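You operate a simulated robot arm through the tools that you are given. There is no shell and no other tool. Be economical: measure what you need, move in short steps, check, and stop when the job is done.

The job below is to be done with a simulated robot arm. You get a single attempt, and the scene is never put back.

Task
The maroon trainer won't start. Find what is wrong and get it running.
Fine: look at the black clamp, the fuel tap and the four coil plugs; push a plug on only with the ignition off; leave the rest alone.
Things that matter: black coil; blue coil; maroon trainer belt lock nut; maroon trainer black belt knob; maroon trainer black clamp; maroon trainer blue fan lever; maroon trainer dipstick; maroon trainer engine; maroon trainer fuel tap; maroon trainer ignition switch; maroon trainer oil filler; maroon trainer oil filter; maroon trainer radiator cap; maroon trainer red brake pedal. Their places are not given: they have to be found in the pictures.

Only the result counts: the job must be done as asked and must still hold three seconds after the hand-in. Knocking over, shifting, dropping, spilling or breaking anything else fails it.

Robot
A 6-joint arm with a two-finger parallel gripper, fixed in place. Base frame: the origin is at the foot of the arm, x ahead of it, y to its left, z up. Lengths are in m, angles in degrees, forces in N, time in s.
With the tool pointing down near the work surface it reaches from about 0.14 to 0.8 m from the base axis. Its first joint turns from -166.0 to 166.0 degrees. Payload 3.91 kg.
Tool frame: the origin (TCP) lies between the finger pads and is the grasp point; the fingertips stand 0.03 m ahead of it; z points along the fingers, y is the line along which they close. Largest opening 0.11 m; finger width 0.02, thickness 0.01; the body of the gripper, 0.048 by 0.112 m, starts 0.055 m behind the TCP.
Orientation is told as [roll, pitch, yaw] about the base's x, y, z axes, in that order, counted from this pose: with the fingers straight down and closing along the base's y, the tool's x points along the base's -x, its y along +y and its z along -z.

Tools
- The arm moves only by the tool jog_arm. Its argument "motion" is a list of rows, each a list of 6 numbers: the shift along the base's x, y, z in m, then the turn, a rotation vector about the base's x, y, z in degrees. In form: [[tx, ty, tz, ax, ay, az], ...]. A call has 1 to 10 rows; each row is the pose to reach, as a shift and turn from the pose commanded when the call began. "grip" is the opening, from 0 (shut) to 1 (fully open), set as the call begins (left out, the last holds). Rows are played at 5 a second. More than 0.05 m and 8.6 degrees between two rows, or a gripper value outside its range, and nothing of the call is played. Where a pose cannot be reached the arm comes as near as it can. A force on the tool above 90 N (or 10 N above the force at the start of the call, whichever is more), or a blocked arm, ends the call early, and 0.2 s more pass. Each finger travels about 0.108 m/s and halts on what it meets, pressing with about 29 N; the grip force reading is that of the motor and also rises with nothing between the fingers. The clock runs only during rows and for 0.2 s after the last one: add rows that repeat a pose to give the fingers time. It gives the time, the measured TCP pose, the force on the tool (base axes), the opening and the grip force at its end, in the units of the frame above (readings bear some noise), with the torque about the TCP (base axes, N m) and any sound that the robot's microphone picked up.
- Cameras (640 x 400 px; columns grow to the right, rows downward): "scene" is fixed at [0.2191, -0.6518, 1.3561]; the picture's right is [0.77, -0.64, 0.00], its down [-0.47, -0.56, -0.68] and it looks along [0.44, 0.52, -0.73] (base axes); focal length 214 px, centre (320, 200). "wrist" rides on the gripper at [0.077, 0.007, -0.114] in the tool frame; the picture's right is [-0.09, 1.00, 0.00], its down [-0.80, -0.07, -0.59] and it looks along [-0.59, -0.05, 0.80] (tool axes); focal length 270 px, centre (320, 200).
- grab_frame(camera): a new picture of that camera. The clock stands still meanwhile.
- raise_lower(by): slides the trunk up (or, below 0, down) by that many m; the arm rides with it, the base frame stays. It gives what a move gives, with no picture.
- probe_pixels(camera, pixels): for up to 12 pixels [column, row] of the newest picture of that camera ("zoom" is the newest enlarged one), the place [x, y, z] in the base frame of the surface seen there, good to about 0.002 m. The clock stands still meanwhile.
- zoom(camera, box): a new picture of the part [left, top, right, bottom] of that camera's present view, enlarged. The clock stands still meanwhile.
- job_done(): hands the job in; it is judged then, once.

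Work in short steps. Measure before you move; look again where a grasp or a placing could have gone wrong, and mend it. You have 80 turns and 54 pictures in all, those below and enlarged ones among them. Open the gripper and draw the arm clear of the work before you hand the job in, unless the task says otherwise; then end with one line.

The tools are called after "Request:" by a JSON object that holds its "method" and its "body". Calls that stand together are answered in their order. jog_arm: Moves the arm, as the interface text tells. Its arguments: {"type":"object","properties":{"motion":{"type":"array"},"grip":{"type":"number"}},"required":["motion"]} The other tools are called the same way: raise_lower (by) slides the trunk up or down; grab_frame (camera) takes a picture; probe_pixels (camera, pixels) gives the place of the surface under pixels of a picture; zoom (camera, box) takes an enlarged picture of a part of a camera's view; job_done () hands the job in.

At the start:

```text
clock: 0.0
eef_pos: [0.4304, -0.1131, 1.1526]
tool_rot: [0.0, 0.0, -0.1]
ft_force: [-0.1, 0.2, -0.3]
wrist_torque: [-0.03, 0.0, 0.03]
width: 0.1097
grip_force: 0.1
trunk travel left (down, up): [-0.475, 0.065]
```

scene: 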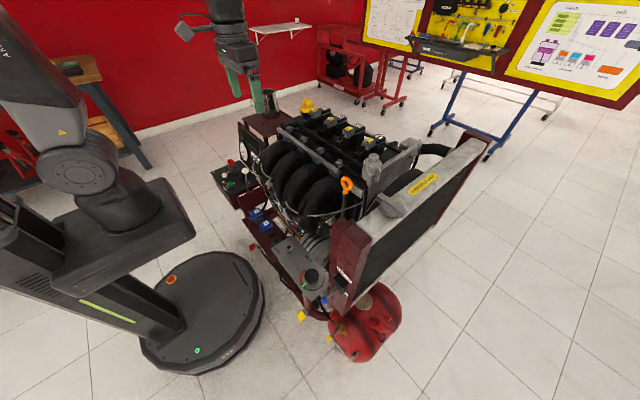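
wrist: 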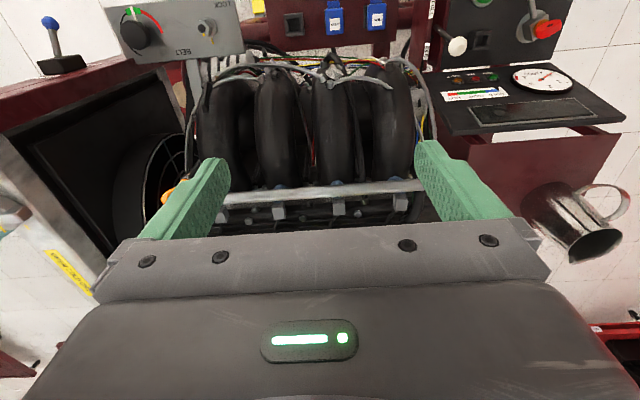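

The scene shows the trainer around (330,190); I zoom on the engine top and on the control panels.

Request:
{"method": "zoom", "body": {"camera": "scene", "box": [240, 80, 440, 205]}}

Request:
{"method": "zoom", "body": {"camera": "scene", "box": [200, 140, 400, 265]}}

Request:
{"method": "zoom", "body": {"camera": "scene", "box": [240, 230, 400, 330]}}

```text
3.20 times, centred on (340, 142) of scene
```

zoom: 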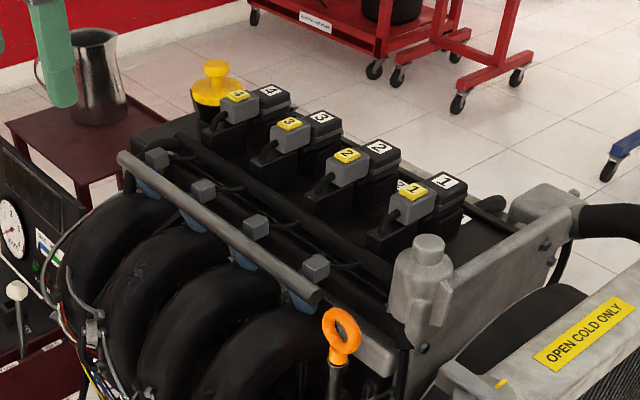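

```text
3.20 times, centred on (300, 202) of scene
```

zoom: 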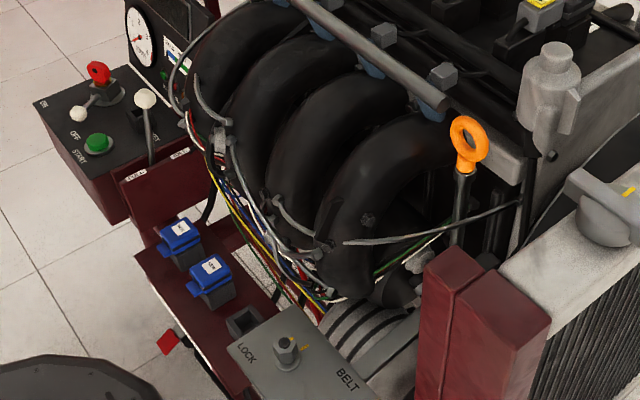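

```text
4.00 times, centred on (320, 280) of scene
```

zoom: 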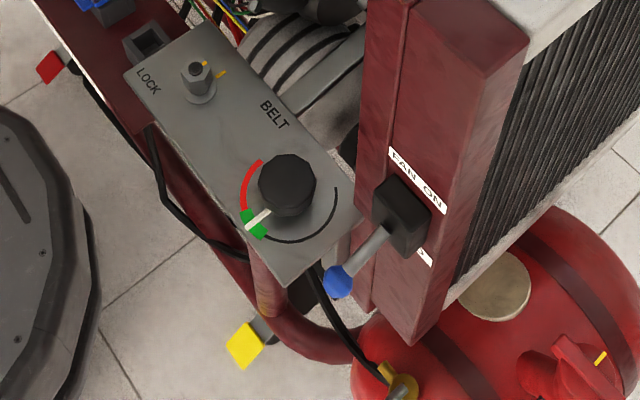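

The plugs look similar from here; the panel has a white lever and the red tank has a red knob. I zoom more closely on each.

Request:
{"method": "zoom", "body": {"camera": "scene", "box": [295, 100, 391, 160]}}

Request:
{"method": "zoom", "body": {"camera": "scene", "box": [204, 140, 284, 190]}}

Request:
{"method": "zoom", "body": {"camera": "scene", "box": [310, 275, 422, 345]}}

Request:
{"method": "zoom", "body": {"camera": "wrist", "box": [420, 0, 640, 138]}}

```text
6.67 times, centred on (343, 130) of scene
```

zoom: 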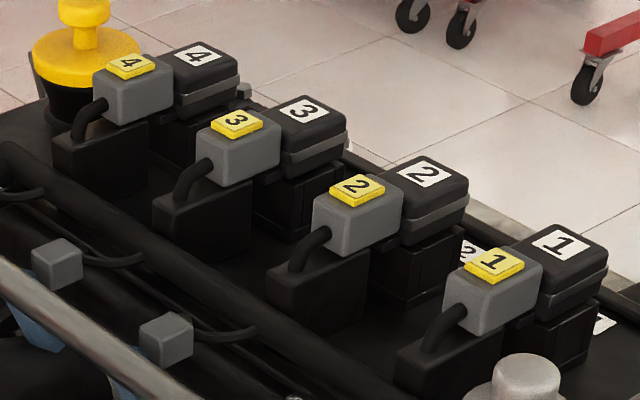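

```text
8.00 times, centred on (244, 165) of scene
```

zoom: 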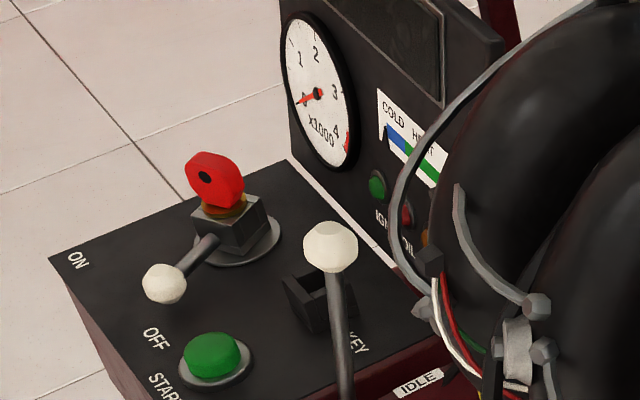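

```text
5.71 times, centred on (366, 310) of scene
```

zoom: 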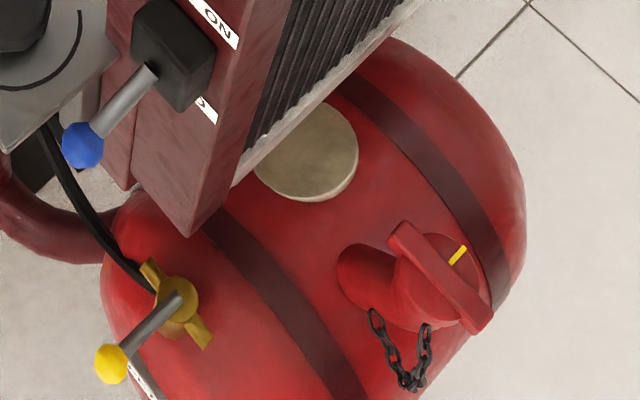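

```text
2.90 times, centred on (530, 69) of wrist
```

zoom: 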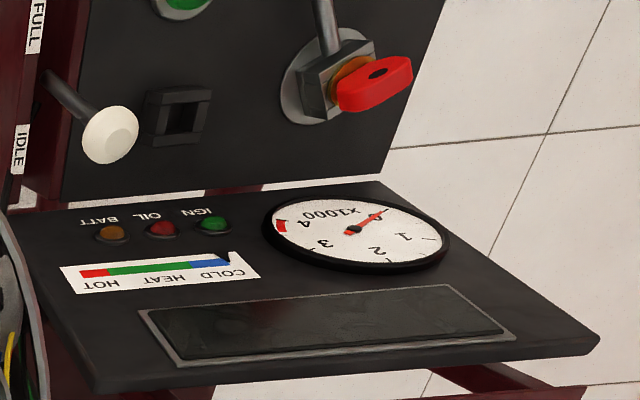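

All four plugs look similar, so I probe for geometry: the coils, panel, tank tap and pedals.

Request:
{"method": "probe_pixels", "body": {"camera": "scene", "pixels": [[314, 110], [331, 118], [348, 128], [369, 140], [324, 108], [378, 136], [225, 176], [231, 163], [329, 339], [341, 328], [250, 247], [301, 316]]}}

Request:
{"method": "zoom", "body": {"camera": "scene", "box": [230, 200, 342, 270]}}

```text
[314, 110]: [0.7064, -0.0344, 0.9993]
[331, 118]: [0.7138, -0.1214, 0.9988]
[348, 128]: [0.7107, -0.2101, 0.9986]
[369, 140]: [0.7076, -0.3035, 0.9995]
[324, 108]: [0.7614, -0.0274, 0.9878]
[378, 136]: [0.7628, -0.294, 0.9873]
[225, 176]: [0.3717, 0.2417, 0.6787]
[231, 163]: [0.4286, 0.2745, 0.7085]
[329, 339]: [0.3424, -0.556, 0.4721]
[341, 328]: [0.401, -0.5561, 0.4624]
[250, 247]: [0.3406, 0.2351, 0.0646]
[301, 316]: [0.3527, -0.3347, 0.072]
```

```text
5.71 times, centred on (286, 235) of scene
```

zoom: 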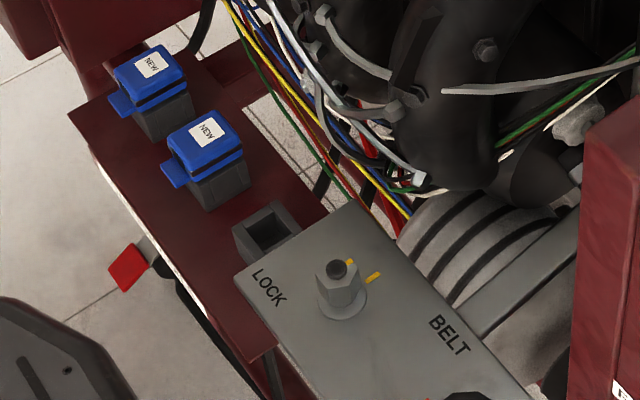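

The plug tops all have the same height; I need a close view of the gap between each plug and its coil. I move the wrist over the coils (0.2 m ahead).

Request:
{"method": "jog_arm", "body": {"motion": [[0.04, -0.012, 0.01, 0, 0, 0], [0.08, -0.024, 0.02, 0, 0, 0], [0.12, -0.036, 0.02, 0, 0, 0], [0.16, -0.048, 0.02, 0, 0, 0], [0.2, -0.06, 0.02, 0, 0, 0], [0.2, -0.06, 0.02, 0, 0, 0]]}}

Request:
{"method": "grab_frame", "body": {"camera": "wrist"}}

```text
clock: 1.4
eef_pos: [0.6314, -0.1733, 1.1716]
tool_rot: [0.0, 0.1, 0.0]
ft_force: [0.0, 0.0, -1.0]
wrist_torque: [0.0, -0.04, 0.03]
width: 0.1097
grip_force: 0.1
trunk travel left (down, up): [-0.475, 0.065]
```

```text
43 pictures are left
```

wrist: 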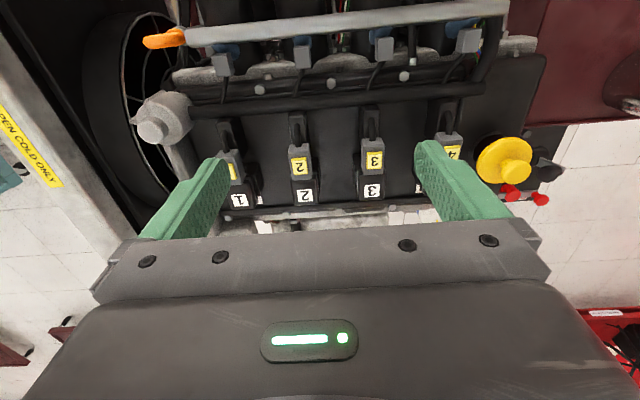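

Plugs 2 and 3 are visible at (300,165) and (373,158); red and black items at (515–548,170–198) may be the battery. I zoom on both.

Request:
{"method": "zoom", "body": {"camera": "wrist", "box": [200, 90, 408, 220]}}

Request:
{"method": "zoom", "body": {"camera": "wrist", "box": [430, 110, 590, 210]}}

Request:
{"method": "probe_pixels", "body": {"camera": "wrist", "pixels": [[510, 192], [540, 198], [548, 172], [500, 160], [534, 165]]}}

```text
3.08 times, centred on (304, 155) of wrist
```

zoom: 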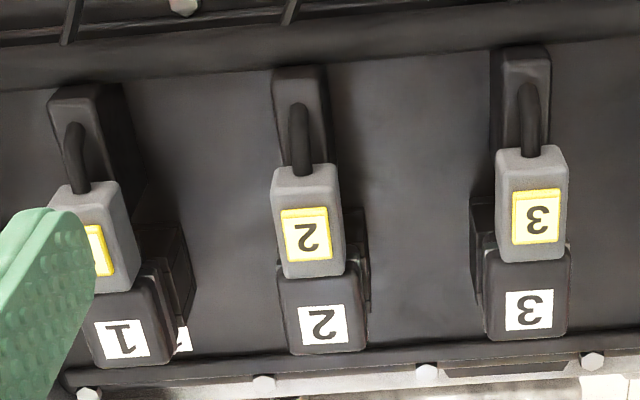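

```text
4.00 times, centred on (510, 160) of wrist
```

zoom: 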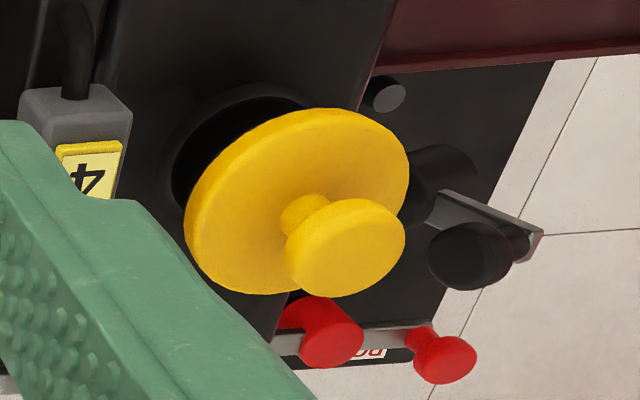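

```text
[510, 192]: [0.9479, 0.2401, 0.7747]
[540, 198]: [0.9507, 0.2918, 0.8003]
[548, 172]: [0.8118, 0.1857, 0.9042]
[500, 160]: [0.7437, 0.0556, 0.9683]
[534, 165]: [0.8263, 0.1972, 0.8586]
```

The black clamp seems higher (z≈0.90) than the red one (≈0.77). I move the wrist toward +y for a clear look at the battery.

Request:
{"method": "jog_arm", "body": {"motion": [[0, 0.05, 0, 0, 0, 0], [0, 0.1, 0, 0, 0, 0], [0, 0.15, 0, 0, 0, 0], [0, 0.2, 0, 0, 0, 0], [0, 0.25, 0, 0, 0, 0], [0, 0.3, 0, 0, 0, 0], [0.0, 0.35, 0, 0, 0, 0], [0.0, 0.38, 0, 0, 0, 0], [0.0, 0.38, 0, 0, 0, 0]]}}

Request:
{"method": "grab_frame", "body": {"camera": "wrist"}}

```text
clock: 3.4
eef_pos: [0.6308, 0.2069, 1.1706]
tool_rot: [0.0, 0.0, 0.0]
ft_force: [0.5, -0.4, -0.2]
wrist_torque: [-0.01, 0.0, -0.04]
width: 0.1101
grip_force: 0.0
trunk travel left (down, up): [-0.475, 0.065]
```

```text
40 pictures are left
```

wrist: 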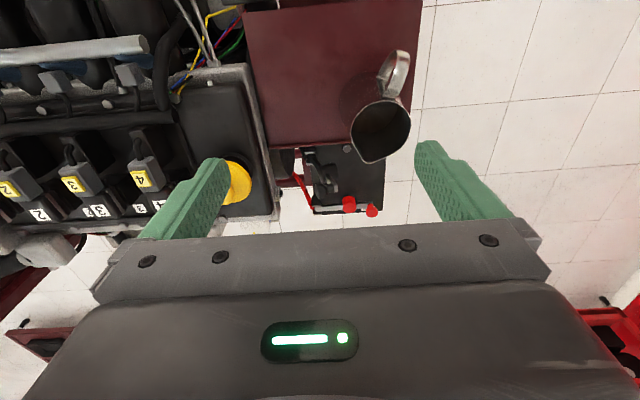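

Zooming on the battery and on the side-lit view of the plugs.

Request:
{"method": "zoom", "body": {"camera": "wrist", "box": [272, 140, 400, 220]}}

Request:
{"method": "zoom", "body": {"camera": "wrist", "box": [0, 120, 176, 230]}}

Request:
{"method": "probe_pixels", "body": {"camera": "wrist", "pixels": [[349, 204], [372, 210], [318, 155], [328, 170], [325, 188], [348, 148], [370, 185], [300, 170], [380, 130], [410, 30]]}}

```text
5.00 times, centred on (336, 180) of wrist
```

zoom: 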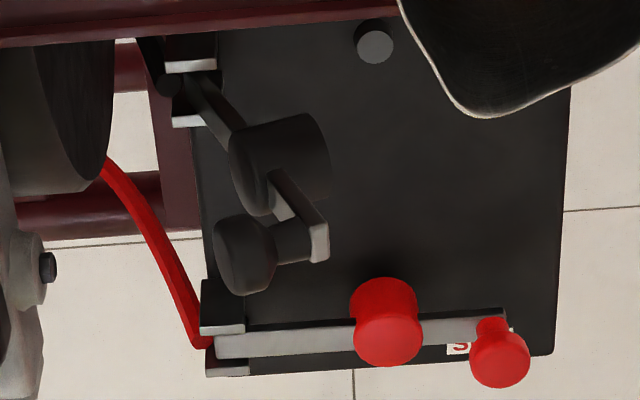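

```text
3.64 times, centred on (88, 175) of wrist
```

zoom: 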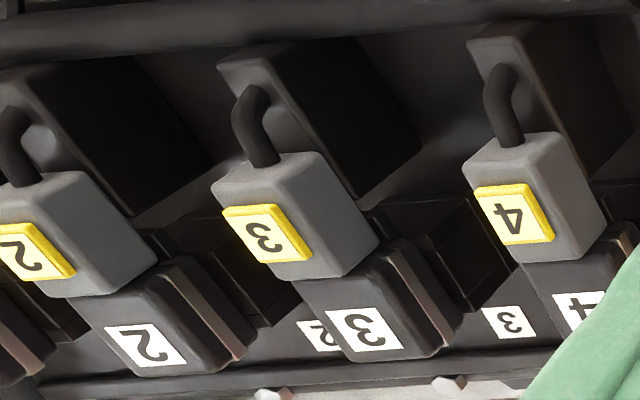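

```text
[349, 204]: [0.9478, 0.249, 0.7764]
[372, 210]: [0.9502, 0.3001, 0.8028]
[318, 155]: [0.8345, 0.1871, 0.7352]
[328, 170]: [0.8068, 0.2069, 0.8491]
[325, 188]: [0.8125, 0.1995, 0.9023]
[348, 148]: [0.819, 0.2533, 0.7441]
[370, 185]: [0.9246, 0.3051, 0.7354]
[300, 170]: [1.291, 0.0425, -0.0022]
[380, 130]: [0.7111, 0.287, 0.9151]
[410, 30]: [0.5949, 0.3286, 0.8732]
```

The bare post is at (375,42) in the zoom (0.819,0.253,0.744), and the black clamp stands upright off it: that's a definite fault. Before touching it I check the plugs' label positions and then the ignition panel.

Request:
{"method": "jog_arm", "body": {"motion": [[-0.05, 0, 0, 0, 0, 0], [-0.1, 0, 0, 0, 0, 0], [-0.15, 0, 0, 0, 0, 0], [-0.2, 0, 0, 0, 0, 0], [-0.25, 0, 0, 0, 0, 0], [-0.29, 0, 0, 0, 0, 0], [-0.29, 0, 0, 0, 0, 0]]}}

Request:
{"method": "grab_frame", "body": {"camera": "wrist"}}

Request:
{"method": "zoom", "body": {"camera": "scene", "box": [204, 140, 284, 190]}}

Request:
{"method": "probe_pixels", "body": {"camera": "zoom", "pixels": [[165, 285], [205, 248], [75, 262], [157, 338], [165, 385], [235, 245], [215, 180], [210, 355], [330, 245], [345, 380], [315, 300]]}}

```text
clock: 5.0
eef_pos: [0.3415, 0.2075, 1.1706]
tool_rot: [0.1, 0.0, 0.0]
ft_force: [0.1, 0.1, -0.3]
wrist_torque: [0.01, 0.0, -0.03]
width: 0.1099
grip_force: 0.1
trunk travel left (down, up): [-0.475, 0.065]
```

```text
37 pictures are left
```

wrist: 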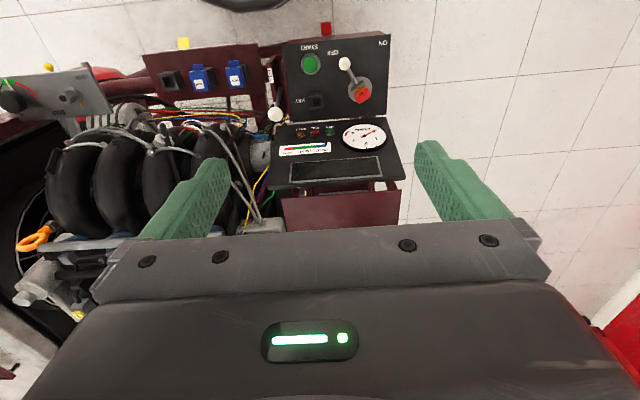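

```text
8.00 times, centred on (244, 165) of scene
```

zoom: 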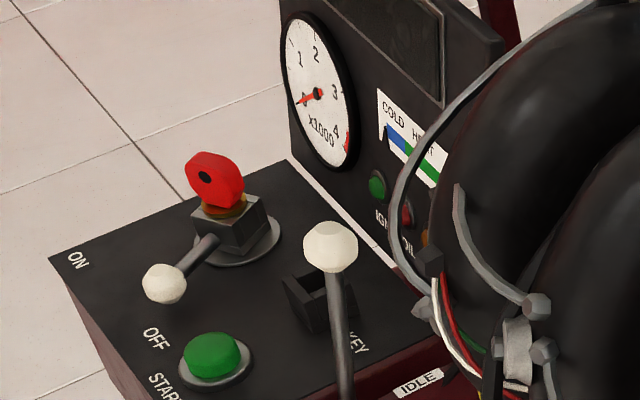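

```text
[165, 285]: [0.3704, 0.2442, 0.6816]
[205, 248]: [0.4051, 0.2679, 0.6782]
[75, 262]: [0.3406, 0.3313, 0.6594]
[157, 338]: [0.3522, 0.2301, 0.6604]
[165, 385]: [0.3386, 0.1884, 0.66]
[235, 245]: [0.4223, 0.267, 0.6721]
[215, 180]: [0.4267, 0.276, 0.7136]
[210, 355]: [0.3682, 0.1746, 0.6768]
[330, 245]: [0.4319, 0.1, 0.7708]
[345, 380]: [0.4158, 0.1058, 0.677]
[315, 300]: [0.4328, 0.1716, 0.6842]
```

The ignition knob sits toward OFF (knob at (0.370,0.244), pivot (0.427,0.278)), so it's off. Now a close look at the fuel tap, plus the panel from the wrist.

Request:
{"method": "zoom", "body": {"camera": "scene", "box": [308, 310, 372, 350]}}

Request:
{"method": "probe_pixels", "body": {"camera": "zoom", "pixels": [[210, 275], [330, 180], [325, 205], [265, 130], [380, 270], [240, 340], [280, 225]]}}

Request:
{"method": "zoom", "body": {"camera": "wrist", "box": [260, 20, 420, 120]}}

```text
10.00 times, centred on (340, 330) of scene
```

zoom: 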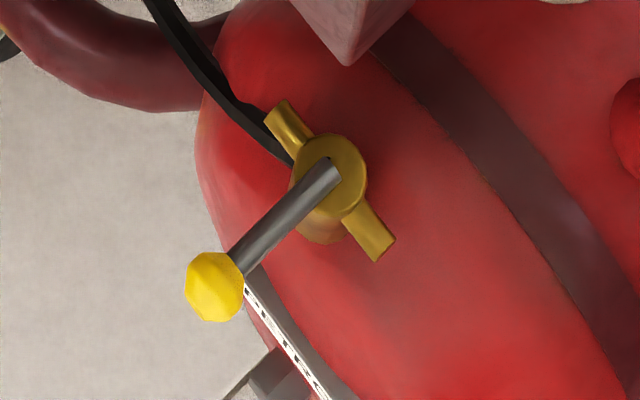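

```text
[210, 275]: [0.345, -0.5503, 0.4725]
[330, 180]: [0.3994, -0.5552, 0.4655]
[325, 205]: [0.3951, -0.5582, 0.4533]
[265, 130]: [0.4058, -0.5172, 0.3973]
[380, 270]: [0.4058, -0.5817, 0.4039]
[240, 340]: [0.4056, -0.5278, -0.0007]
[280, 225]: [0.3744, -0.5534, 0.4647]
```

```text
4.00 times, centred on (340, 70) of wrist
```

zoom: 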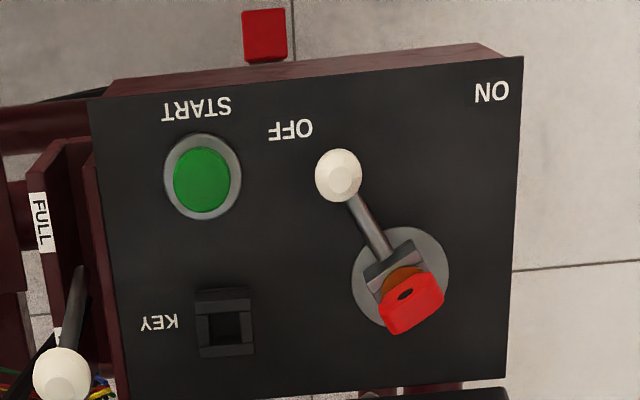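

Ignition is OFF. The tap's lever points along −x, across its y-directed body, and I can't read its label; I move the wrist over to look.

Request:
{"method": "jog_arm", "body": {"motion": [[0, -0.05, 0, 0, 0, 0], [0, -0.1, 0, 0, 0, 0], [0, -0.15, 0, 0, 0, 0], [0, -0.2, 0, 0, 0, 0], [0, -0.25, 0, 0, 0, 0], [0, -0.3, 0, 0, 0, 0], [0, -0.35, 0, 0, 0, 0], [0, -0.4, 0, 0, 0, 0], [0, -0.45, 0, 0, 0, 0], [0, -0.5, 0, 0, 0, 0]]}}

Request:
{"method": "jog_arm", "body": {"motion": [[-0.02, -0.05, 0, 0, 0, 0], [-0.04, -0.1, 0, 0, 0, 0], [-0.06, -0.15, 0, 0, 0, 0], [-0.07, -0.2, 0, 0, 0, 0], [-0.08, -0.23, -0.03, 0, 0, 0], [-0.08, -0.25, -0.08, 0, 0, 0], [-0.08, -0.25, -0.12, 0, 0, 0], [-0.08, -0.25, -0.12, 0, 0, 0]]}}

Request:
{"method": "grab_frame", "body": {"camera": "wrist"}}

```text
clock: 7.2
eef_pos: [0.3427, -0.2944, 1.1694]
tool_rot: [0.2, 0.1, 0.1]
ft_force: [0.6, 0.4, 0.2]
wrist_torque: [0.03, 0.02, -0.01]
width: 0.1103
grip_force: 0.1
trunk travel left (down, up): [-0.475, 0.065]
```

```text
refused: row 1 steps farther than a row can; nothing moved
```

```text
33 pictures are left
```

wrist: 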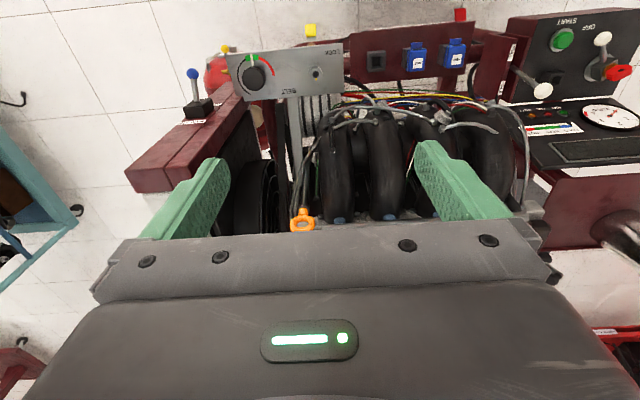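

The tap is at upper left (215,60), still far. I repeat the second leg in smaller steps.

Request:
{"method": "jog_arm", "body": {"motion": [[-0.015, -0.045, 0, 0, 0, 0], [-0.03, -0.09, 0, 0, 0, 0], [-0.045, -0.135, 0, 0, 0, 0], [-0.06, -0.18, 0, 0, 0, 0], [-0.07, -0.22, -0.02, 0, 0, 0], [-0.08, -0.25, -0.05, 0, 0, 0], [-0.08, -0.25, -0.1, 0, 0, 0], [-0.08, -0.25, -0.15, 0, 0, 0], [-0.08, -0.25, -0.2, 0, 0, 0], [-0.08, -0.25, -0.2, 0, 0, 0]]}}

Request:
{"method": "grab_frame", "body": {"camera": "wrist"}}

```text
clock: 9.4
eef_pos: [0.2618, -0.5422, 0.9734]
tool_rot: [0.0, 0.0, 0.0]
ft_force: [0.2, 0.5, 0.4]
wrist_torque: [0.0, 0.02, 0.02]
width: 0.1103
grip_force: 0.0
trunk travel left (down, up): [-0.475, 0.065]
```

```text
32 pictures are left
```

wrist: 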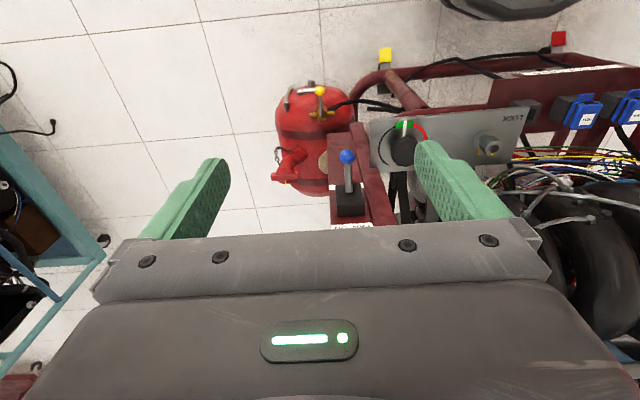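

Request:
{"method": "zoom", "body": {"camera": "wrist", "box": [264, 65, 376, 135]}}

```text
5.71 times, centred on (320, 100) of wrist
```

zoom: 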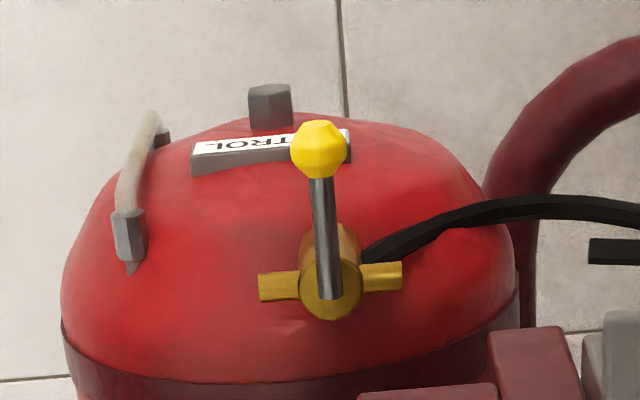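

The label only reads PETROL; the brass body lies along y and the lever stands across it, i.e. shut. I probe the surroundings (fan lever, post) to plan the approach to the yellow knob.

Request:
{"method": "probe_pixels", "body": {"camera": "wrist", "pixels": [[347, 156], [348, 200], [360, 165], [333, 150], [365, 145], [375, 205], [320, 91], [320, 105], [321, 116], [313, 115], [332, 114], [405, 125]]}}

```text
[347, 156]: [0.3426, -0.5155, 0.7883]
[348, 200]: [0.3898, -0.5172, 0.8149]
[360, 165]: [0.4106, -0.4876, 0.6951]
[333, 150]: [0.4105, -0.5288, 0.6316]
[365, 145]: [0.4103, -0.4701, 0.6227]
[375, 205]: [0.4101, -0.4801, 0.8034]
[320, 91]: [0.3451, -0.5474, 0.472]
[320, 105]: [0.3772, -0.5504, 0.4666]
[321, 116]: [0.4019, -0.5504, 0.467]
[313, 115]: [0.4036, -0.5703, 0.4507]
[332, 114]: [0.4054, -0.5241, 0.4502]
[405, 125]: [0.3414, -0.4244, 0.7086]
```

The fan lever knob (0.343,−0.515,0.79) overhangs the tap, so I approach tilted 35° from the robot side with closed fingers, on the +y side of the yellow knob. First I tilt and lower at x≈0.2.

Request:
{"method": "jog_arm", "body": {"grip": 0, "motion": [[-0.01, 0.0, -0.01, 0, -6, 0], [-0.03, 0.005, -0.04, 0, -12, 0], [-0.05, 0.01, -0.08, 0, -18, 0], [-0.06, 0.015, -0.12, 0, -24, 0], [-0.06, 0.02, -0.16, 0, -30, 0], [-0.06, 0.027, -0.2, 0, -35, 0], [-0.06, 0.027, -0.23, 0, -35, 0], [-0.06, 0.027, -0.23, 0, -35, 0]]}}

Request:
{"method": "grab_frame", "body": {"camera": "scene"}}

Request:
{"method": "grab_frame", "body": {"camera": "wrist"}}

```text
clock: 11.2
eef_pos: [0.1998, -0.516, 0.745]
tool_rot: [-0.1, -35.0, 0.1]
ft_force: [-0.8, 0.5, -0.4]
wrist_torque: [-0.01, 0.0, -0.02]
width: 0.0
grip_force: 28.9
trunk travel left (down, up): [-0.475, 0.065]
```

```text
30 pictures are left
```

scene: 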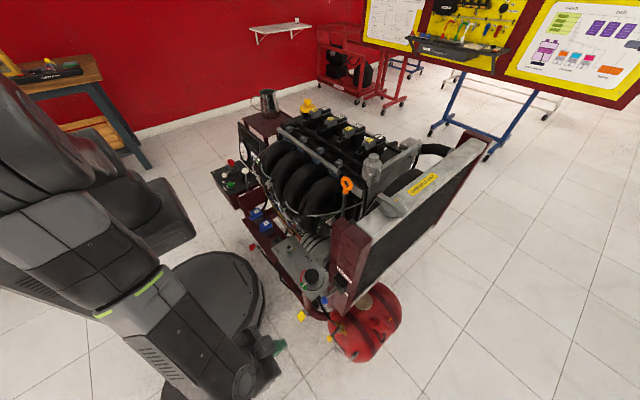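

```text
29 pictures are left
```

wrist: 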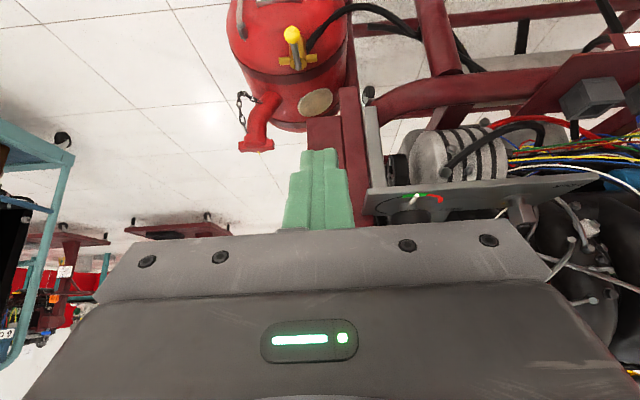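

The path is clear; I bring the closed fingertips beside the knob on its +y side.

Request:
{"method": "jog_arm", "body": {"motion": [[0.025, 0.0, -0.04, 0, 0, 0], [0.05, 0.0, -0.08, 0, 0, 0], [0.075, 0.0, -0.12, 0, 0, 0], [0.1, 0.0, -0.16, 0, 0, 0], [0.13, 0.0, -0.2, 0, 0, 0], [0.13, 0.0, -0.23, 0, 0, 0], [0.13, 0.0, -0.258, 0, 0, 0], [0.13, 0.0, -0.258, 0, 0, 0]]}}

Request:
{"method": "grab_frame", "body": {"camera": "wrist"}}

```text
clock: 13.0
eef_pos: [0.3312, -0.5178, 0.4841]
tool_rot: [0.0, -35.0, -0.2]
ft_force: [0.1, -0.4, 0.0]
wrist_torque: [0.0, 0.02, -0.01]
width: 0.0
grip_force: 29.0
trunk travel left (down, up): [-0.475, 0.065]
```

```text
28 pictures are left
```

wrist: 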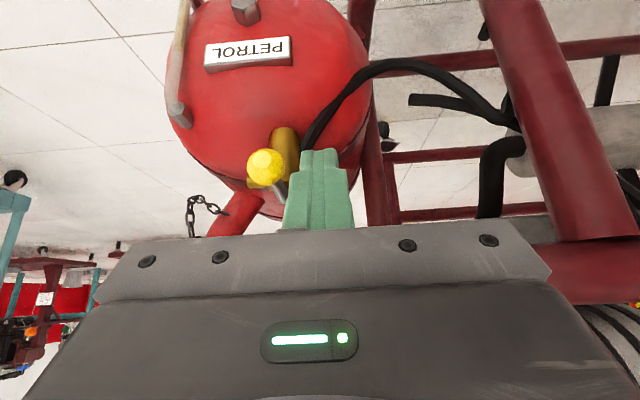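

Fingers sit just beside the knob (265,168). I nudge toward −y by about 2.5 cm and read the force.

Request:
{"method": "jog_arm", "body": {"motion": [[0, -0.008, 0, 0, 0, 0], [0, -0.014, 0, 0, 0, 0], [0, -0.018, 0, 0, 0, 0], [0, -0.022, 0, 0, 0, 0], [0, -0.025, 0, 0, 0, 0]]}}

Request:
{"method": "grab_frame", "body": {"camera": "wrist"}}

```text
clock: 14.2
eef_pos: [0.3305, -0.5422, 0.4852]
tool_rot: [-0.1, -35.0, 0.0]
ft_force: [-0.3, 0.9, -0.9]
wrist_torque: [0.01, -0.01, 0.01]
width: 0.0001
grip_force: 29.2
trunk travel left (down, up): [-0.475, 0.065]
```

```text
27 pictures are left
```

wrist: 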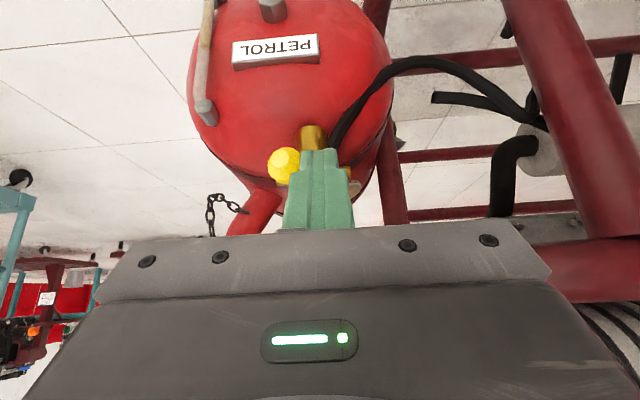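

No significant force; I probe whether the knob is turning.

Request:
{"method": "probe_pixels", "body": {"camera": "wrist", "pixels": [[284, 165], [310, 134], [320, 160]]}}

Request:
{"method": "jog_arm", "body": {"motion": [[0, -0.005, 0, 0, 0, 0], [0.002, -0.01, 0, 0, 0, 0], [0.002, -0.01, 0, 0, 0, 0]]}}

Request:
{"method": "grab_frame", "body": {"camera": "wrist"}}

```text
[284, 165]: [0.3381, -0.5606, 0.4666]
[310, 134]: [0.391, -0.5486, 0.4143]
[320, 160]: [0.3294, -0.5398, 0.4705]
```

```text
clock: 15.0
eef_pos: [0.3335, -0.5514, 0.4857]
tool_rot: [0.0, -35.0, 0.1]
ft_force: [0.6, -0.3, -0.3]
wrist_torque: [0.02, 0.01, -0.01]
width: 0.0
grip_force: 28.9
trunk travel left (down, up): [-0.475, 0.065]
```

```text
26 pictures are left
```

wrist: 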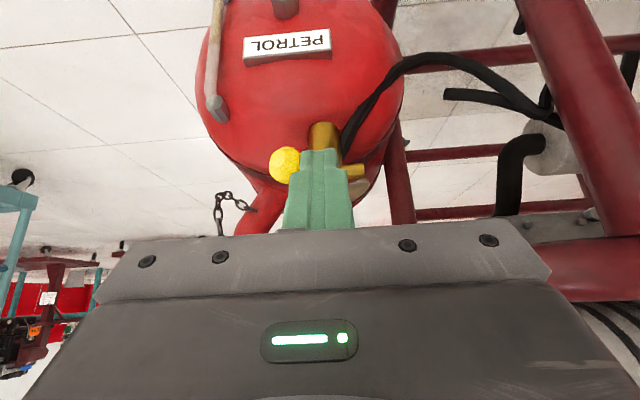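

The knob turns freely toward −y. I follow the arc round to about 80°, keeping the finger on the trailing side.

Request:
{"method": "jog_arm", "body": {"motion": [[-0.004, -0.008, 0, 0, 0, 0], [-0.006, -0.016, 0, 0, 0, 0], [-0.005, -0.024, 0, 0, 0, 0], [-0.003, -0.031, 0, 0, 0, 0], [0.001, -0.038, 0, 0, 0, 0], [0.006, -0.043, 0, 0, 0, 0], [0.012, -0.049, 0, 0, 0, 0], [0.018, -0.053, 0, 0, 0, 0], [0.018, -0.053, 0, 0, 0, 0]]}}

Request:
{"method": "grab_frame", "body": {"camera": "wrist"}}

```text
clock: 17.0
eef_pos: [0.3517, -0.6039, 0.485]
tool_rot: [0.0, -34.9, 0.1]
ft_force: [0.3, 0.0, 0.5]
wrist_torque: [0.06, 0.0, -0.04]
width: 0.0
grip_force: 29.3
trunk travel left (down, up): [-0.475, 0.065]
```

```text
25 pictures are left
```

wrist: 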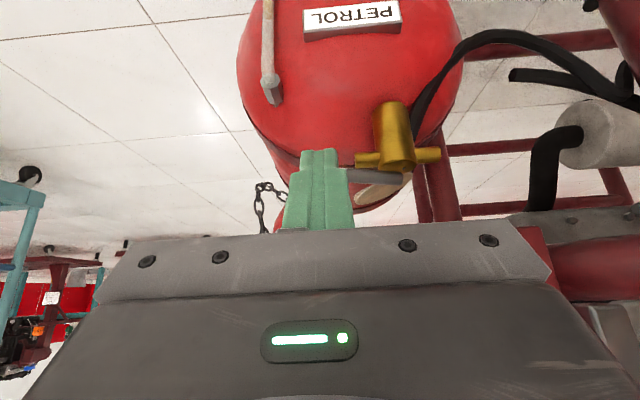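

The lever is nearly in line with the body. I push the last bit in +x in small steps, watching the force.

Request:
{"method": "jog_arm", "body": {"motion": [[0.003, -0.003, 0, 0, 0, 0], [0.006, -0.004, 0, 0, 0, 0], [0.009, -0.005, 0, 0, 0, 0], [0.011, -0.005, 0, 0, 0, 0], [0.011, -0.005, 0, 0, 0, 0]]}}

Request:
{"method": "zoom", "body": {"camera": "scene", "box": [308, 310, 372, 350]}}

Request:
{"method": "probe_pixels", "body": {"camera": "wrist", "pixels": [[360, 176], [375, 176], [400, 175]]}}

```text
clock: 18.2
eef_pos: [0.3615, -0.6074, 0.4845]
tool_rot: [0.0, -35.1, 0.0]
ft_force: [-0.8, -0.7, -0.1]
wrist_torque: [0.02, -0.01, 0.02]
width: 0.0003
grip_force: 29.2
trunk travel left (down, up): [-0.475, 0.065]
```

```text
10.00 times, centred on (340, 330) of scene
```

zoom: 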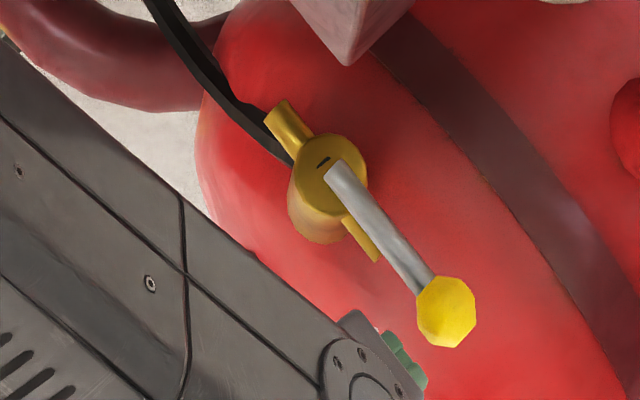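

```text
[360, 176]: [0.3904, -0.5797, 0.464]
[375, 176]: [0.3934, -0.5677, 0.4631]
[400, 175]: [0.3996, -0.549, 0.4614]
```

The lever now lies along the body; I probe both ends for alignment.

Request:
{"method": "probe_pixels", "body": {"camera": "zoom", "pixels": [[345, 180], [410, 265], [445, 310], [322, 160], [285, 130], [362, 240]]}}

Request:
{"method": "jog_arm", "body": {"motion": [[0.0, 0.0, 0, 0, 0, 0]]}}

```text
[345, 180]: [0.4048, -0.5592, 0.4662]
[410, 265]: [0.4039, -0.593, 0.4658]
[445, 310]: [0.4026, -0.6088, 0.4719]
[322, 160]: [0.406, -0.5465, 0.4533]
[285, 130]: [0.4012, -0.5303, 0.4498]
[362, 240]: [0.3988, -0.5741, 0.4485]
```

```text
clock: 18.6
eef_pos: [0.3626, -0.6095, 0.4852]
tool_rot: [0.0, -35.0, -0.1]
ft_force: [-0.3, 0.0, -0.1]
wrist_torque: [-0.03, 0.0, -0.01]
width: 0.0
grip_force: 28.5
trunk travel left (down, up): [-0.475, 0.065]
```

Lever ends share x≈0.403–0.405, so the tap is open and no force remains. I retreat up and away from the robot-side, untilting.

Request:
{"method": "jog_arm", "body": {"motion": [[-0.03, 0, 0, 0, 0, 0], [-0.07, 0, 0.02, 0, 0, 0], [-0.1, 0, 0.05, 0, 0, 0], [-0.13, 0, 0.09, 0, 0, 0], [-0.15, 0, 0.13, 0, 0, 0], [-0.16, 0, 0.17, 0, 0, 0], [-0.16, 0, 0.21, 0, 0, 0], [-0.16, 0, 0.255, 0, 0, 0], [-0.16, 0, 0.3, 0, 0, 0], [-0.16, 0, 0.34, 0, 0, 0]]}}

Request:
{"method": "jog_arm", "body": {"motion": [[0.01, 0.01, 0.03, 0, 6, 0], [0.02, 0.03, 0.07, 0, 12, 0], [0.03, 0.05, 0.11, 0, 18, 0], [0.04, 0.07, 0.15, 0, 24, 0], [0.05, 0.08, 0.19, 0, 30, 0], [0.06, 0.09, 0.23, 0, 35, 0], [0.07, 0.1, 0.27, 0, 35, 0], [0.08, 0.11, 0.31, 0, 35, 0], [0.09, 0.13, 0.34, 0, 35, 0], [0.1, 0.16, 0.345, 0, 35, 0]]}}

Request:
{"method": "jog_arm", "body": {"motion": [[0.01, 0.045, 0, 0, 0, 0], [0.02, 0.09, 0, 0, 0, 0], [0.03, 0.135, 0, 0, 0, 0], [0.04, 0.18, 0, 0, 0, 0], [0.05, 0.225, 0, 0, 0, 0], [0.06, 0.27, 0, 0, 0, 0], [0.07, 0.315, 0, 0, 0, 0], [0.08, 0.36, 0, 0, 0, 0], [0.09, 0.405, 0, 0, 0, 0], [0.1, 0.45, 0, 0, 0, 0]]}}

```text
clock: 20.8
eef_pos: [0.1996, -0.609, 0.8238]
tool_rot: [-0.1, -35.0, 0.0]
ft_force: [0.7, -0.2, -0.1]
wrist_torque: [0.01, 0.03, 0.01]
width: 0.0
grip_force: 29.1
trunk travel left (down, up): [-0.475, 0.065]
```

```text
clock: 23.0
eef_pos: [0.3014, -0.4504, 1.1706]
tool_rot: [-0.1, 0.0, 0.0]
ft_force: [0.0, -0.7, -0.3]
wrist_torque: [-0.02, 0.01, -0.01]
width: 0.0
grip_force: 28.2
trunk travel left (down, up): [-0.475, 0.065]
```

```text
clock: 25.2
eef_pos: [0.4014, -0.0006, 1.1684]
tool_rot: [0.0, 0.1, 0.0]
ft_force: [-0.3, 0.0, -0.2]
wrist_torque: [-0.02, 0.0, 0.04]
width: 0.0
grip_force: 28.7
trunk travel left (down, up): [-0.475, 0.065]
```

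Now over the trainer again; while here I check the plugs more carefully with strong zooms from the scene camera.

Request:
{"method": "zoom", "body": {"camera": "scene", "box": [336, 115, 392, 150]}}

Request:
{"method": "probe_pixels", "body": {"camera": "zoom", "pixels": [[100, 200], [385, 340], [240, 145], [545, 265], [130, 160], [415, 285]]}}

Request:
{"method": "zoom", "body": {"camera": "scene", "box": [300, 98, 356, 133]}}

```text
11.43 times, centred on (364, 132) of scene
```

zoom: 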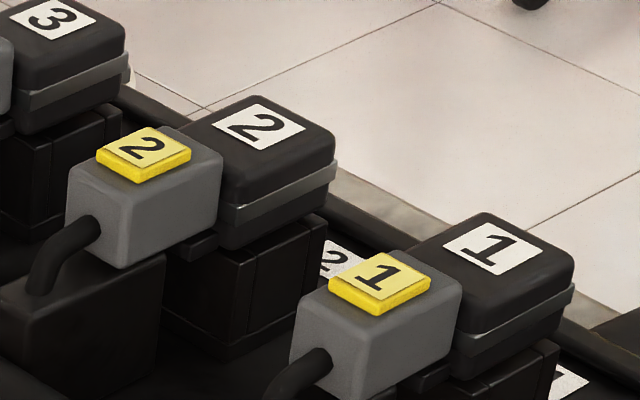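

```text
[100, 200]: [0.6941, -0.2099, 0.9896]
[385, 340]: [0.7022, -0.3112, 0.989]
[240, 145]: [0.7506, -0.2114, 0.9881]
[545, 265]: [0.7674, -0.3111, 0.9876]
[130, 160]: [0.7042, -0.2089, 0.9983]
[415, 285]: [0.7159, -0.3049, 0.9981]
```

```text
11.43 times, centred on (328, 116) of scene
```

zoom: 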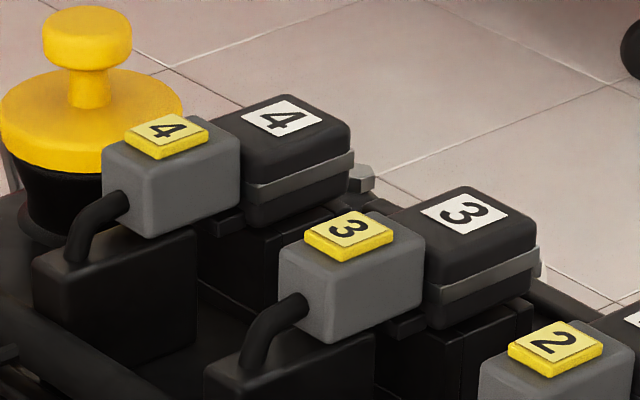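

All four plugs sit flush against their coils alike. Now I go over the battery, gripper open, a bit lower for a closer look at the clamp.

Request:
{"method": "jog_arm", "body": {"grip": 1, "motion": [[0.035, 0.03, 0, 0, 0, 0], [0.07, 0.06, 0, 0, 0, 0], [0.105, 0.09, 0, 0, 0, 0], [0.14, 0.12, 0, 0, 0, 0], [0.175, 0.15, 0, 0, 0, 0], [0.21, 0.18, 0, 0, 0, 0], [0.245, 0.21, -0.02, 0, 0, 0], [0.28, 0.21, -0.05, 0, 0, 0], [0.28, 0.21, -0.09, 0, 0, 0], [0.28, 0.21, -0.09, 0, 0, 0]]}}

Request:
{"method": "grab_frame", "body": {"camera": "wrist"}}

```text
refused: row 7 steps farther than a row can; nothing moved
```

```text
21 pictures are left
```

wrist: 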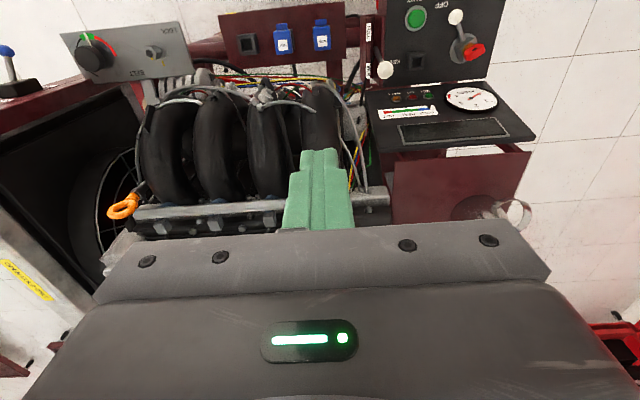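

The step was a hair too large; I resend with smaller rows.

Request:
{"method": "jog_arm", "body": {"grip": 1, "motion": [[0.035, 0.03, 0, 0, 0, 0], [0.07, 0.06, 0, 0, 0, 0], [0.105, 0.09, 0, 0, 0, 0], [0.14, 0.12, 0, 0, 0, 0], [0.175, 0.15, 0, 0, 0, 0], [0.21, 0.18, 0, 0, 0, 0], [0.24, 0.21, -0.02, 0, 0, 0], [0.26, 0.21, -0.05, 0, 0, 0], [0.28, 0.21, -0.09, 0, 0, 0], [0.28, 0.21, -0.09, 0, 0, 0]]}}

Request:
{"method": "grab_frame", "body": {"camera": "wrist"}}

```text
clock: 27.4
eef_pos: [0.6838, 0.211, 1.0785]
tool_rot: [0.0, 0.0, -0.1]
ft_force: [0.4, 0.9, -0.9]
wrist_torque: [-0.01, 0.01, 0.01]
width: 0.11
grip_force: 0.0
trunk travel left (down, up): [-0.475, 0.065]
```

```text
20 pictures are left
```

wrist: 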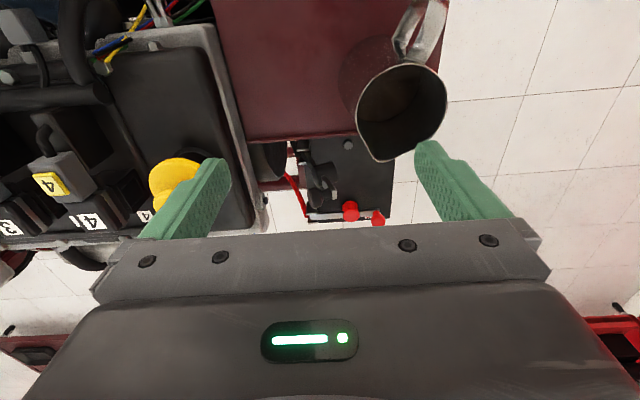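

Request:
{"method": "zoom", "body": {"camera": "wrist", "box": [260, 130, 404, 220]}}

Request:
{"method": "probe_pixels", "body": {"camera": "zoom", "pixels": [[185, 80], [205, 115], [220, 160], [250, 145], [300, 200], [285, 240], [325, 265], [235, 260], [265, 270], [190, 50], [390, 70], [60, 130]]}}

Request:
{"method": "probe_pixels", "body": {"camera": "wrist", "pixels": [[300, 130], [260, 140], [240, 190], [265, 205], [360, 60], [440, 60], [380, 158], [445, 100], [400, 40], [160, 165], [350, 200], [306, 220]]}}

```text
4.44 times, centred on (332, 175) of wrist
```

zoom: 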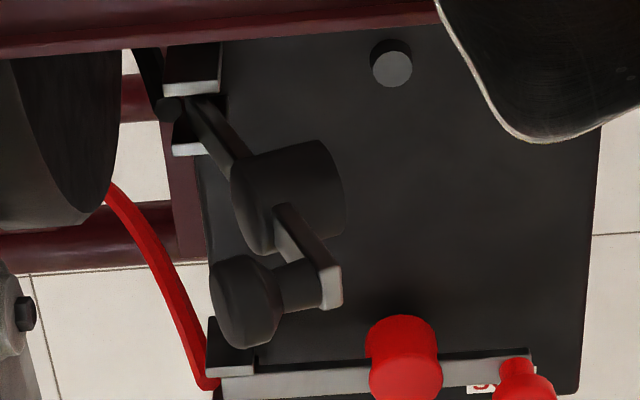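

```text
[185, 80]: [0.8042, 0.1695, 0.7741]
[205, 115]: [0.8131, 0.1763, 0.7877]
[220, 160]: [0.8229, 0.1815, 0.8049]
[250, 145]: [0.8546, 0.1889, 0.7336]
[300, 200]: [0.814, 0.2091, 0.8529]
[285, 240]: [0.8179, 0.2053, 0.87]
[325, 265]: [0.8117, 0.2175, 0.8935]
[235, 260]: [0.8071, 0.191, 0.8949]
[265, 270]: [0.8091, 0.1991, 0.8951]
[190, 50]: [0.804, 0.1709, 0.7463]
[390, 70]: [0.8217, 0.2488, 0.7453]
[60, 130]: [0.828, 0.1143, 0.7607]
```

```text
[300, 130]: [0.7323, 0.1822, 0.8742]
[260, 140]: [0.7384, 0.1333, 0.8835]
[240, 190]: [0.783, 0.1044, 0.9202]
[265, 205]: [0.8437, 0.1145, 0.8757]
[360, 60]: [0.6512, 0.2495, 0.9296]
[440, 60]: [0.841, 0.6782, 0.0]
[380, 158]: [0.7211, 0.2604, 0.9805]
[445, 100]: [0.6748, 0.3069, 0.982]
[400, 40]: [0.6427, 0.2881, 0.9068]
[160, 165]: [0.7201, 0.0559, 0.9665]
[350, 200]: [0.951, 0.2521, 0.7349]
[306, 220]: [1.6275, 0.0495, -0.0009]
```

The hinge is near (0.818,0.17,0.76) and the clamp bar leans up to (0.812,0.218,0.894) with its knob at (0.808,0.19,0.90). I'll push the knob +y and down in an arc with shut fingers; first I yaw −90° so the camera keeps clear of the jug and filler.

Request:
{"method": "jog_arm", "body": {"grip": 0, "motion": [[0.015, -0.006, 0.02, 0, 0, -8.3], [0.03, -0.012, 0.04, 0, 0, -16.6], [0.045, -0.018, 0.05, 0, 0, -24.9], [0.06, -0.024, 0.05, 0, 0, -33.2], [0.075, -0.03, 0.05, 0, 0, -41.5], [0.09, -0.036, 0.05, 0, 0, -49.8], [0.105, -0.042, 0.05, 0, 0, -58.1], [0.12, -0.05, 0.05, 0, 0, -66.4], [0.133, -0.06, 0.05, 0, 0, -74.7], [0.133, -0.065, 0.05, 0, 0, -83]]}}

Request:
{"method": "jog_arm", "body": {"motion": [[0, 0, 0, 0, 0, -7], [0, 0, 0, 0, 0, -7], [0, 0, 0, 0, 0, -7]]}}

Request:
{"method": "grab_frame", "body": {"camera": "wrist"}}

Request:
{"method": "grab_frame", "body": {"camera": "scene"}}

```text
clock: 29.6
eef_pos: [0.7634, 0.1344, 1.1392]
tool_rot: [0.2, 0.0, -83.0]
ft_force: [-1.2, -0.3, 0.3]
wrist_torque: [-0.01, -0.11, -0.02]
width: 0.0
grip_force: 29.1
out of reach, approached as far as the arm can: row 7, 8, 9, 10
trunk travel left (down, up): [-0.475, 0.065]
```

```text
clock: 30.4
eef_pos: [0.7676, 0.1351, 1.1353]
tool_rot: [-0.1, 0.0, -90.0]
ft_force: [-0.2, -0.3, 0.4]
wrist_torque: [-0.07, 0.0, -0.02]
width: 0.0
grip_force: 28.5
trunk travel left (down, up): [-0.475, 0.065]
```

```text
18 pictures are left
```

wrist: 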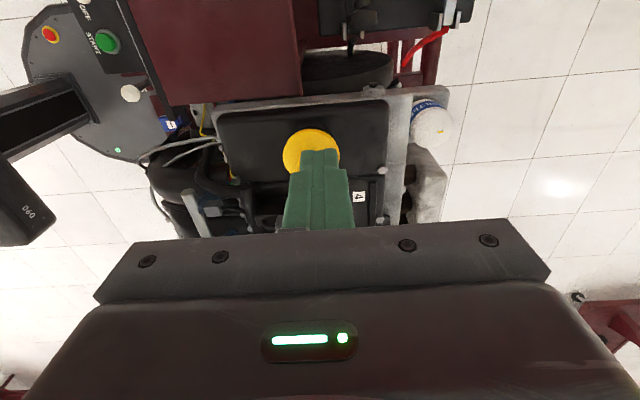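

```text
17 pictures are left
```

scene: 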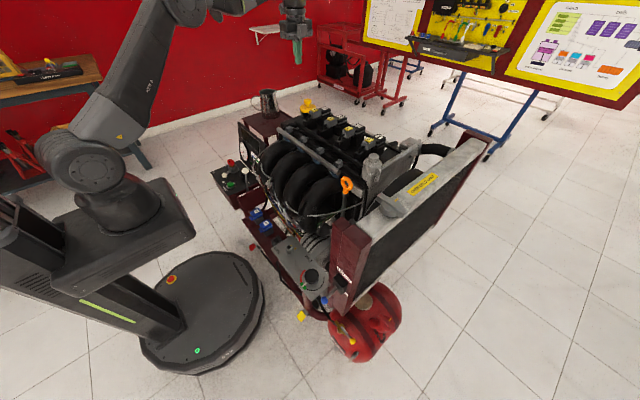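

The arm hit its reach limit at z≈1.14 with the wrist above the shoulder; raising the trunk and lowering the tool should add reach. I raise the trunk 0.06 and then head to (0.815,0.145,1.0).

Request:
{"method": "raise_lower", "body": {"by": 0.06}}

```text
clock: 31.4
eef_pos: [0.7667, 0.1358, 1.1936]
tool_rot: [0.0, -0.1, -89.9]
ft_force: [0.2, 0.4, 0.3]
wrist_torque: [0.01, 0.02, 0.01]
width: 0.0001
grip_force: 29.1
trunk travel left (down, up): [-0.535, 0.005]
```

I lower to z≈1.0 in place and see where the commanded pose lies.

Request:
{"method": "jog_arm", "body": {"motion": [[0, 0, -0.05, 0, 0, 0], [0, 0, -0.1, 0, 0, 0], [0, 0, -0.15, 0, 0, 0], [0, 0, -0.18, 0, 0, 0], [0, 0, -0.18, 0, 0, 0]]}}

```text
clock: 32.6
eef_pos: [0.7662, 0.1348, 1.0156]
tool_rot: [0.1, 0.0, -90.1]
ft_force: [-0.4, 0.3, 0.0]
wrist_torque: [0.01, -0.01, -0.01]
width: 0.0002
grip_force: 28.9
trunk travel left (down, up): [-0.535, 0.005]
```

Commanded equals measured. Now outward to x≈0.815, y≈0.145.

Request:
{"method": "jog_arm", "body": {"motion": [[0.02, 0.003, 0, 0, 0, 0], [0.035, 0.006, 0, 0, 0, 0], [0.048, 0.01, 0, 0, 0, 0], [0.048, 0.01, 0, 0, 0, 0]]}}

Request:
{"method": "grab_frame", "body": {"camera": "wrist"}}

```text
clock: 33.6
eef_pos: [0.815, 0.1447, 1.0153]
tool_rot: [0.0, 0.1, -90.1]
ft_force: [0.0, -1.0, -1.0]
wrist_torque: [0.0, 0.0, 0.01]
width: 0.0
grip_force: 28.9
trunk travel left (down, up): [-0.535, 0.005]
```

```text
16 pictures are left
```

wrist: 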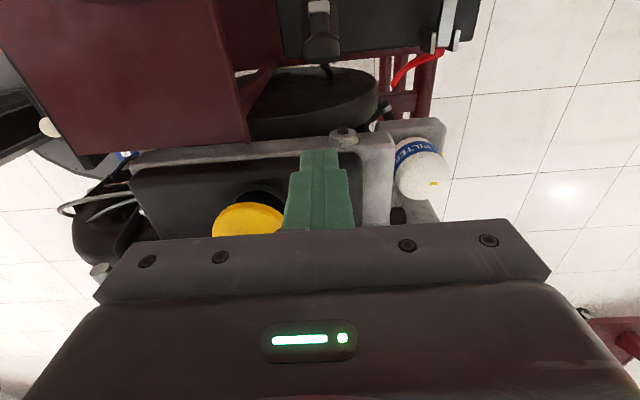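

Fingers line up with the clamp at column 322. I probe the bolt/edge near the descent path.

Request:
{"method": "probe_pixels", "body": {"camera": "wrist", "pixels": [[342, 136], [335, 128], [320, 145], [350, 110], [322, 45], [315, 30], [320, 8], [322, 55]]}}

```text
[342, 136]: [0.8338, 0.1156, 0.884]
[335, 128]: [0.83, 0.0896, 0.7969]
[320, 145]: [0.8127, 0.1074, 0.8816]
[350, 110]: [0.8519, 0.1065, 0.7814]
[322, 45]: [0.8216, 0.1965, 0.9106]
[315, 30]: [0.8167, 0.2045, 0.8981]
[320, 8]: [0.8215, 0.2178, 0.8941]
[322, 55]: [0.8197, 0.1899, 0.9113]
```

Edge bolts reach only y≈0.118. I lower the fingertips to z≈0.888 at y≈0.155, just behind the knob.

Request:
{"method": "jog_arm", "body": {"motion": [[0.003, 0.006, -0.03, 0, 0, 0], [0.003, 0.009, -0.06, 0, 0, 0], [0.003, 0.009, -0.08, 0, 0, 0], [0.003, 0.009, -0.097, 0, 0, 0], [0.003, 0.009, -0.097, 0, 0, 0]]}}

Request:
{"method": "grab_frame", "body": {"camera": "wrist"}}

```text
clock: 34.8
eef_pos: [0.8174, 0.1543, 0.9183]
tool_rot: [0.0, 0.0, -90.0]
ft_force: [0.8, -0.5, 0.9]
wrist_torque: [-0.01, -0.01, -0.02]
width: 0.0001
grip_force: 28.9
trunk travel left (down, up): [-0.535, 0.005]
```

```text
15 pictures are left
```

wrist: 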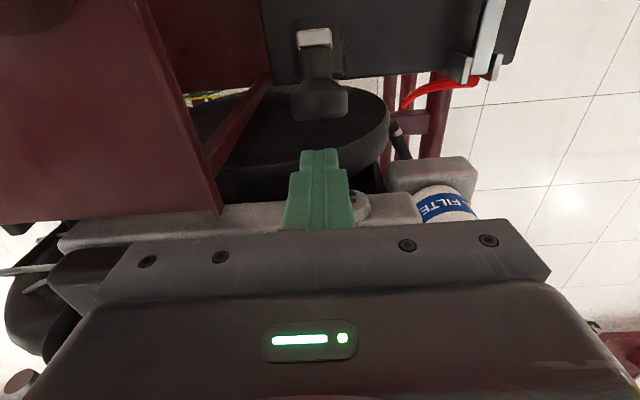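

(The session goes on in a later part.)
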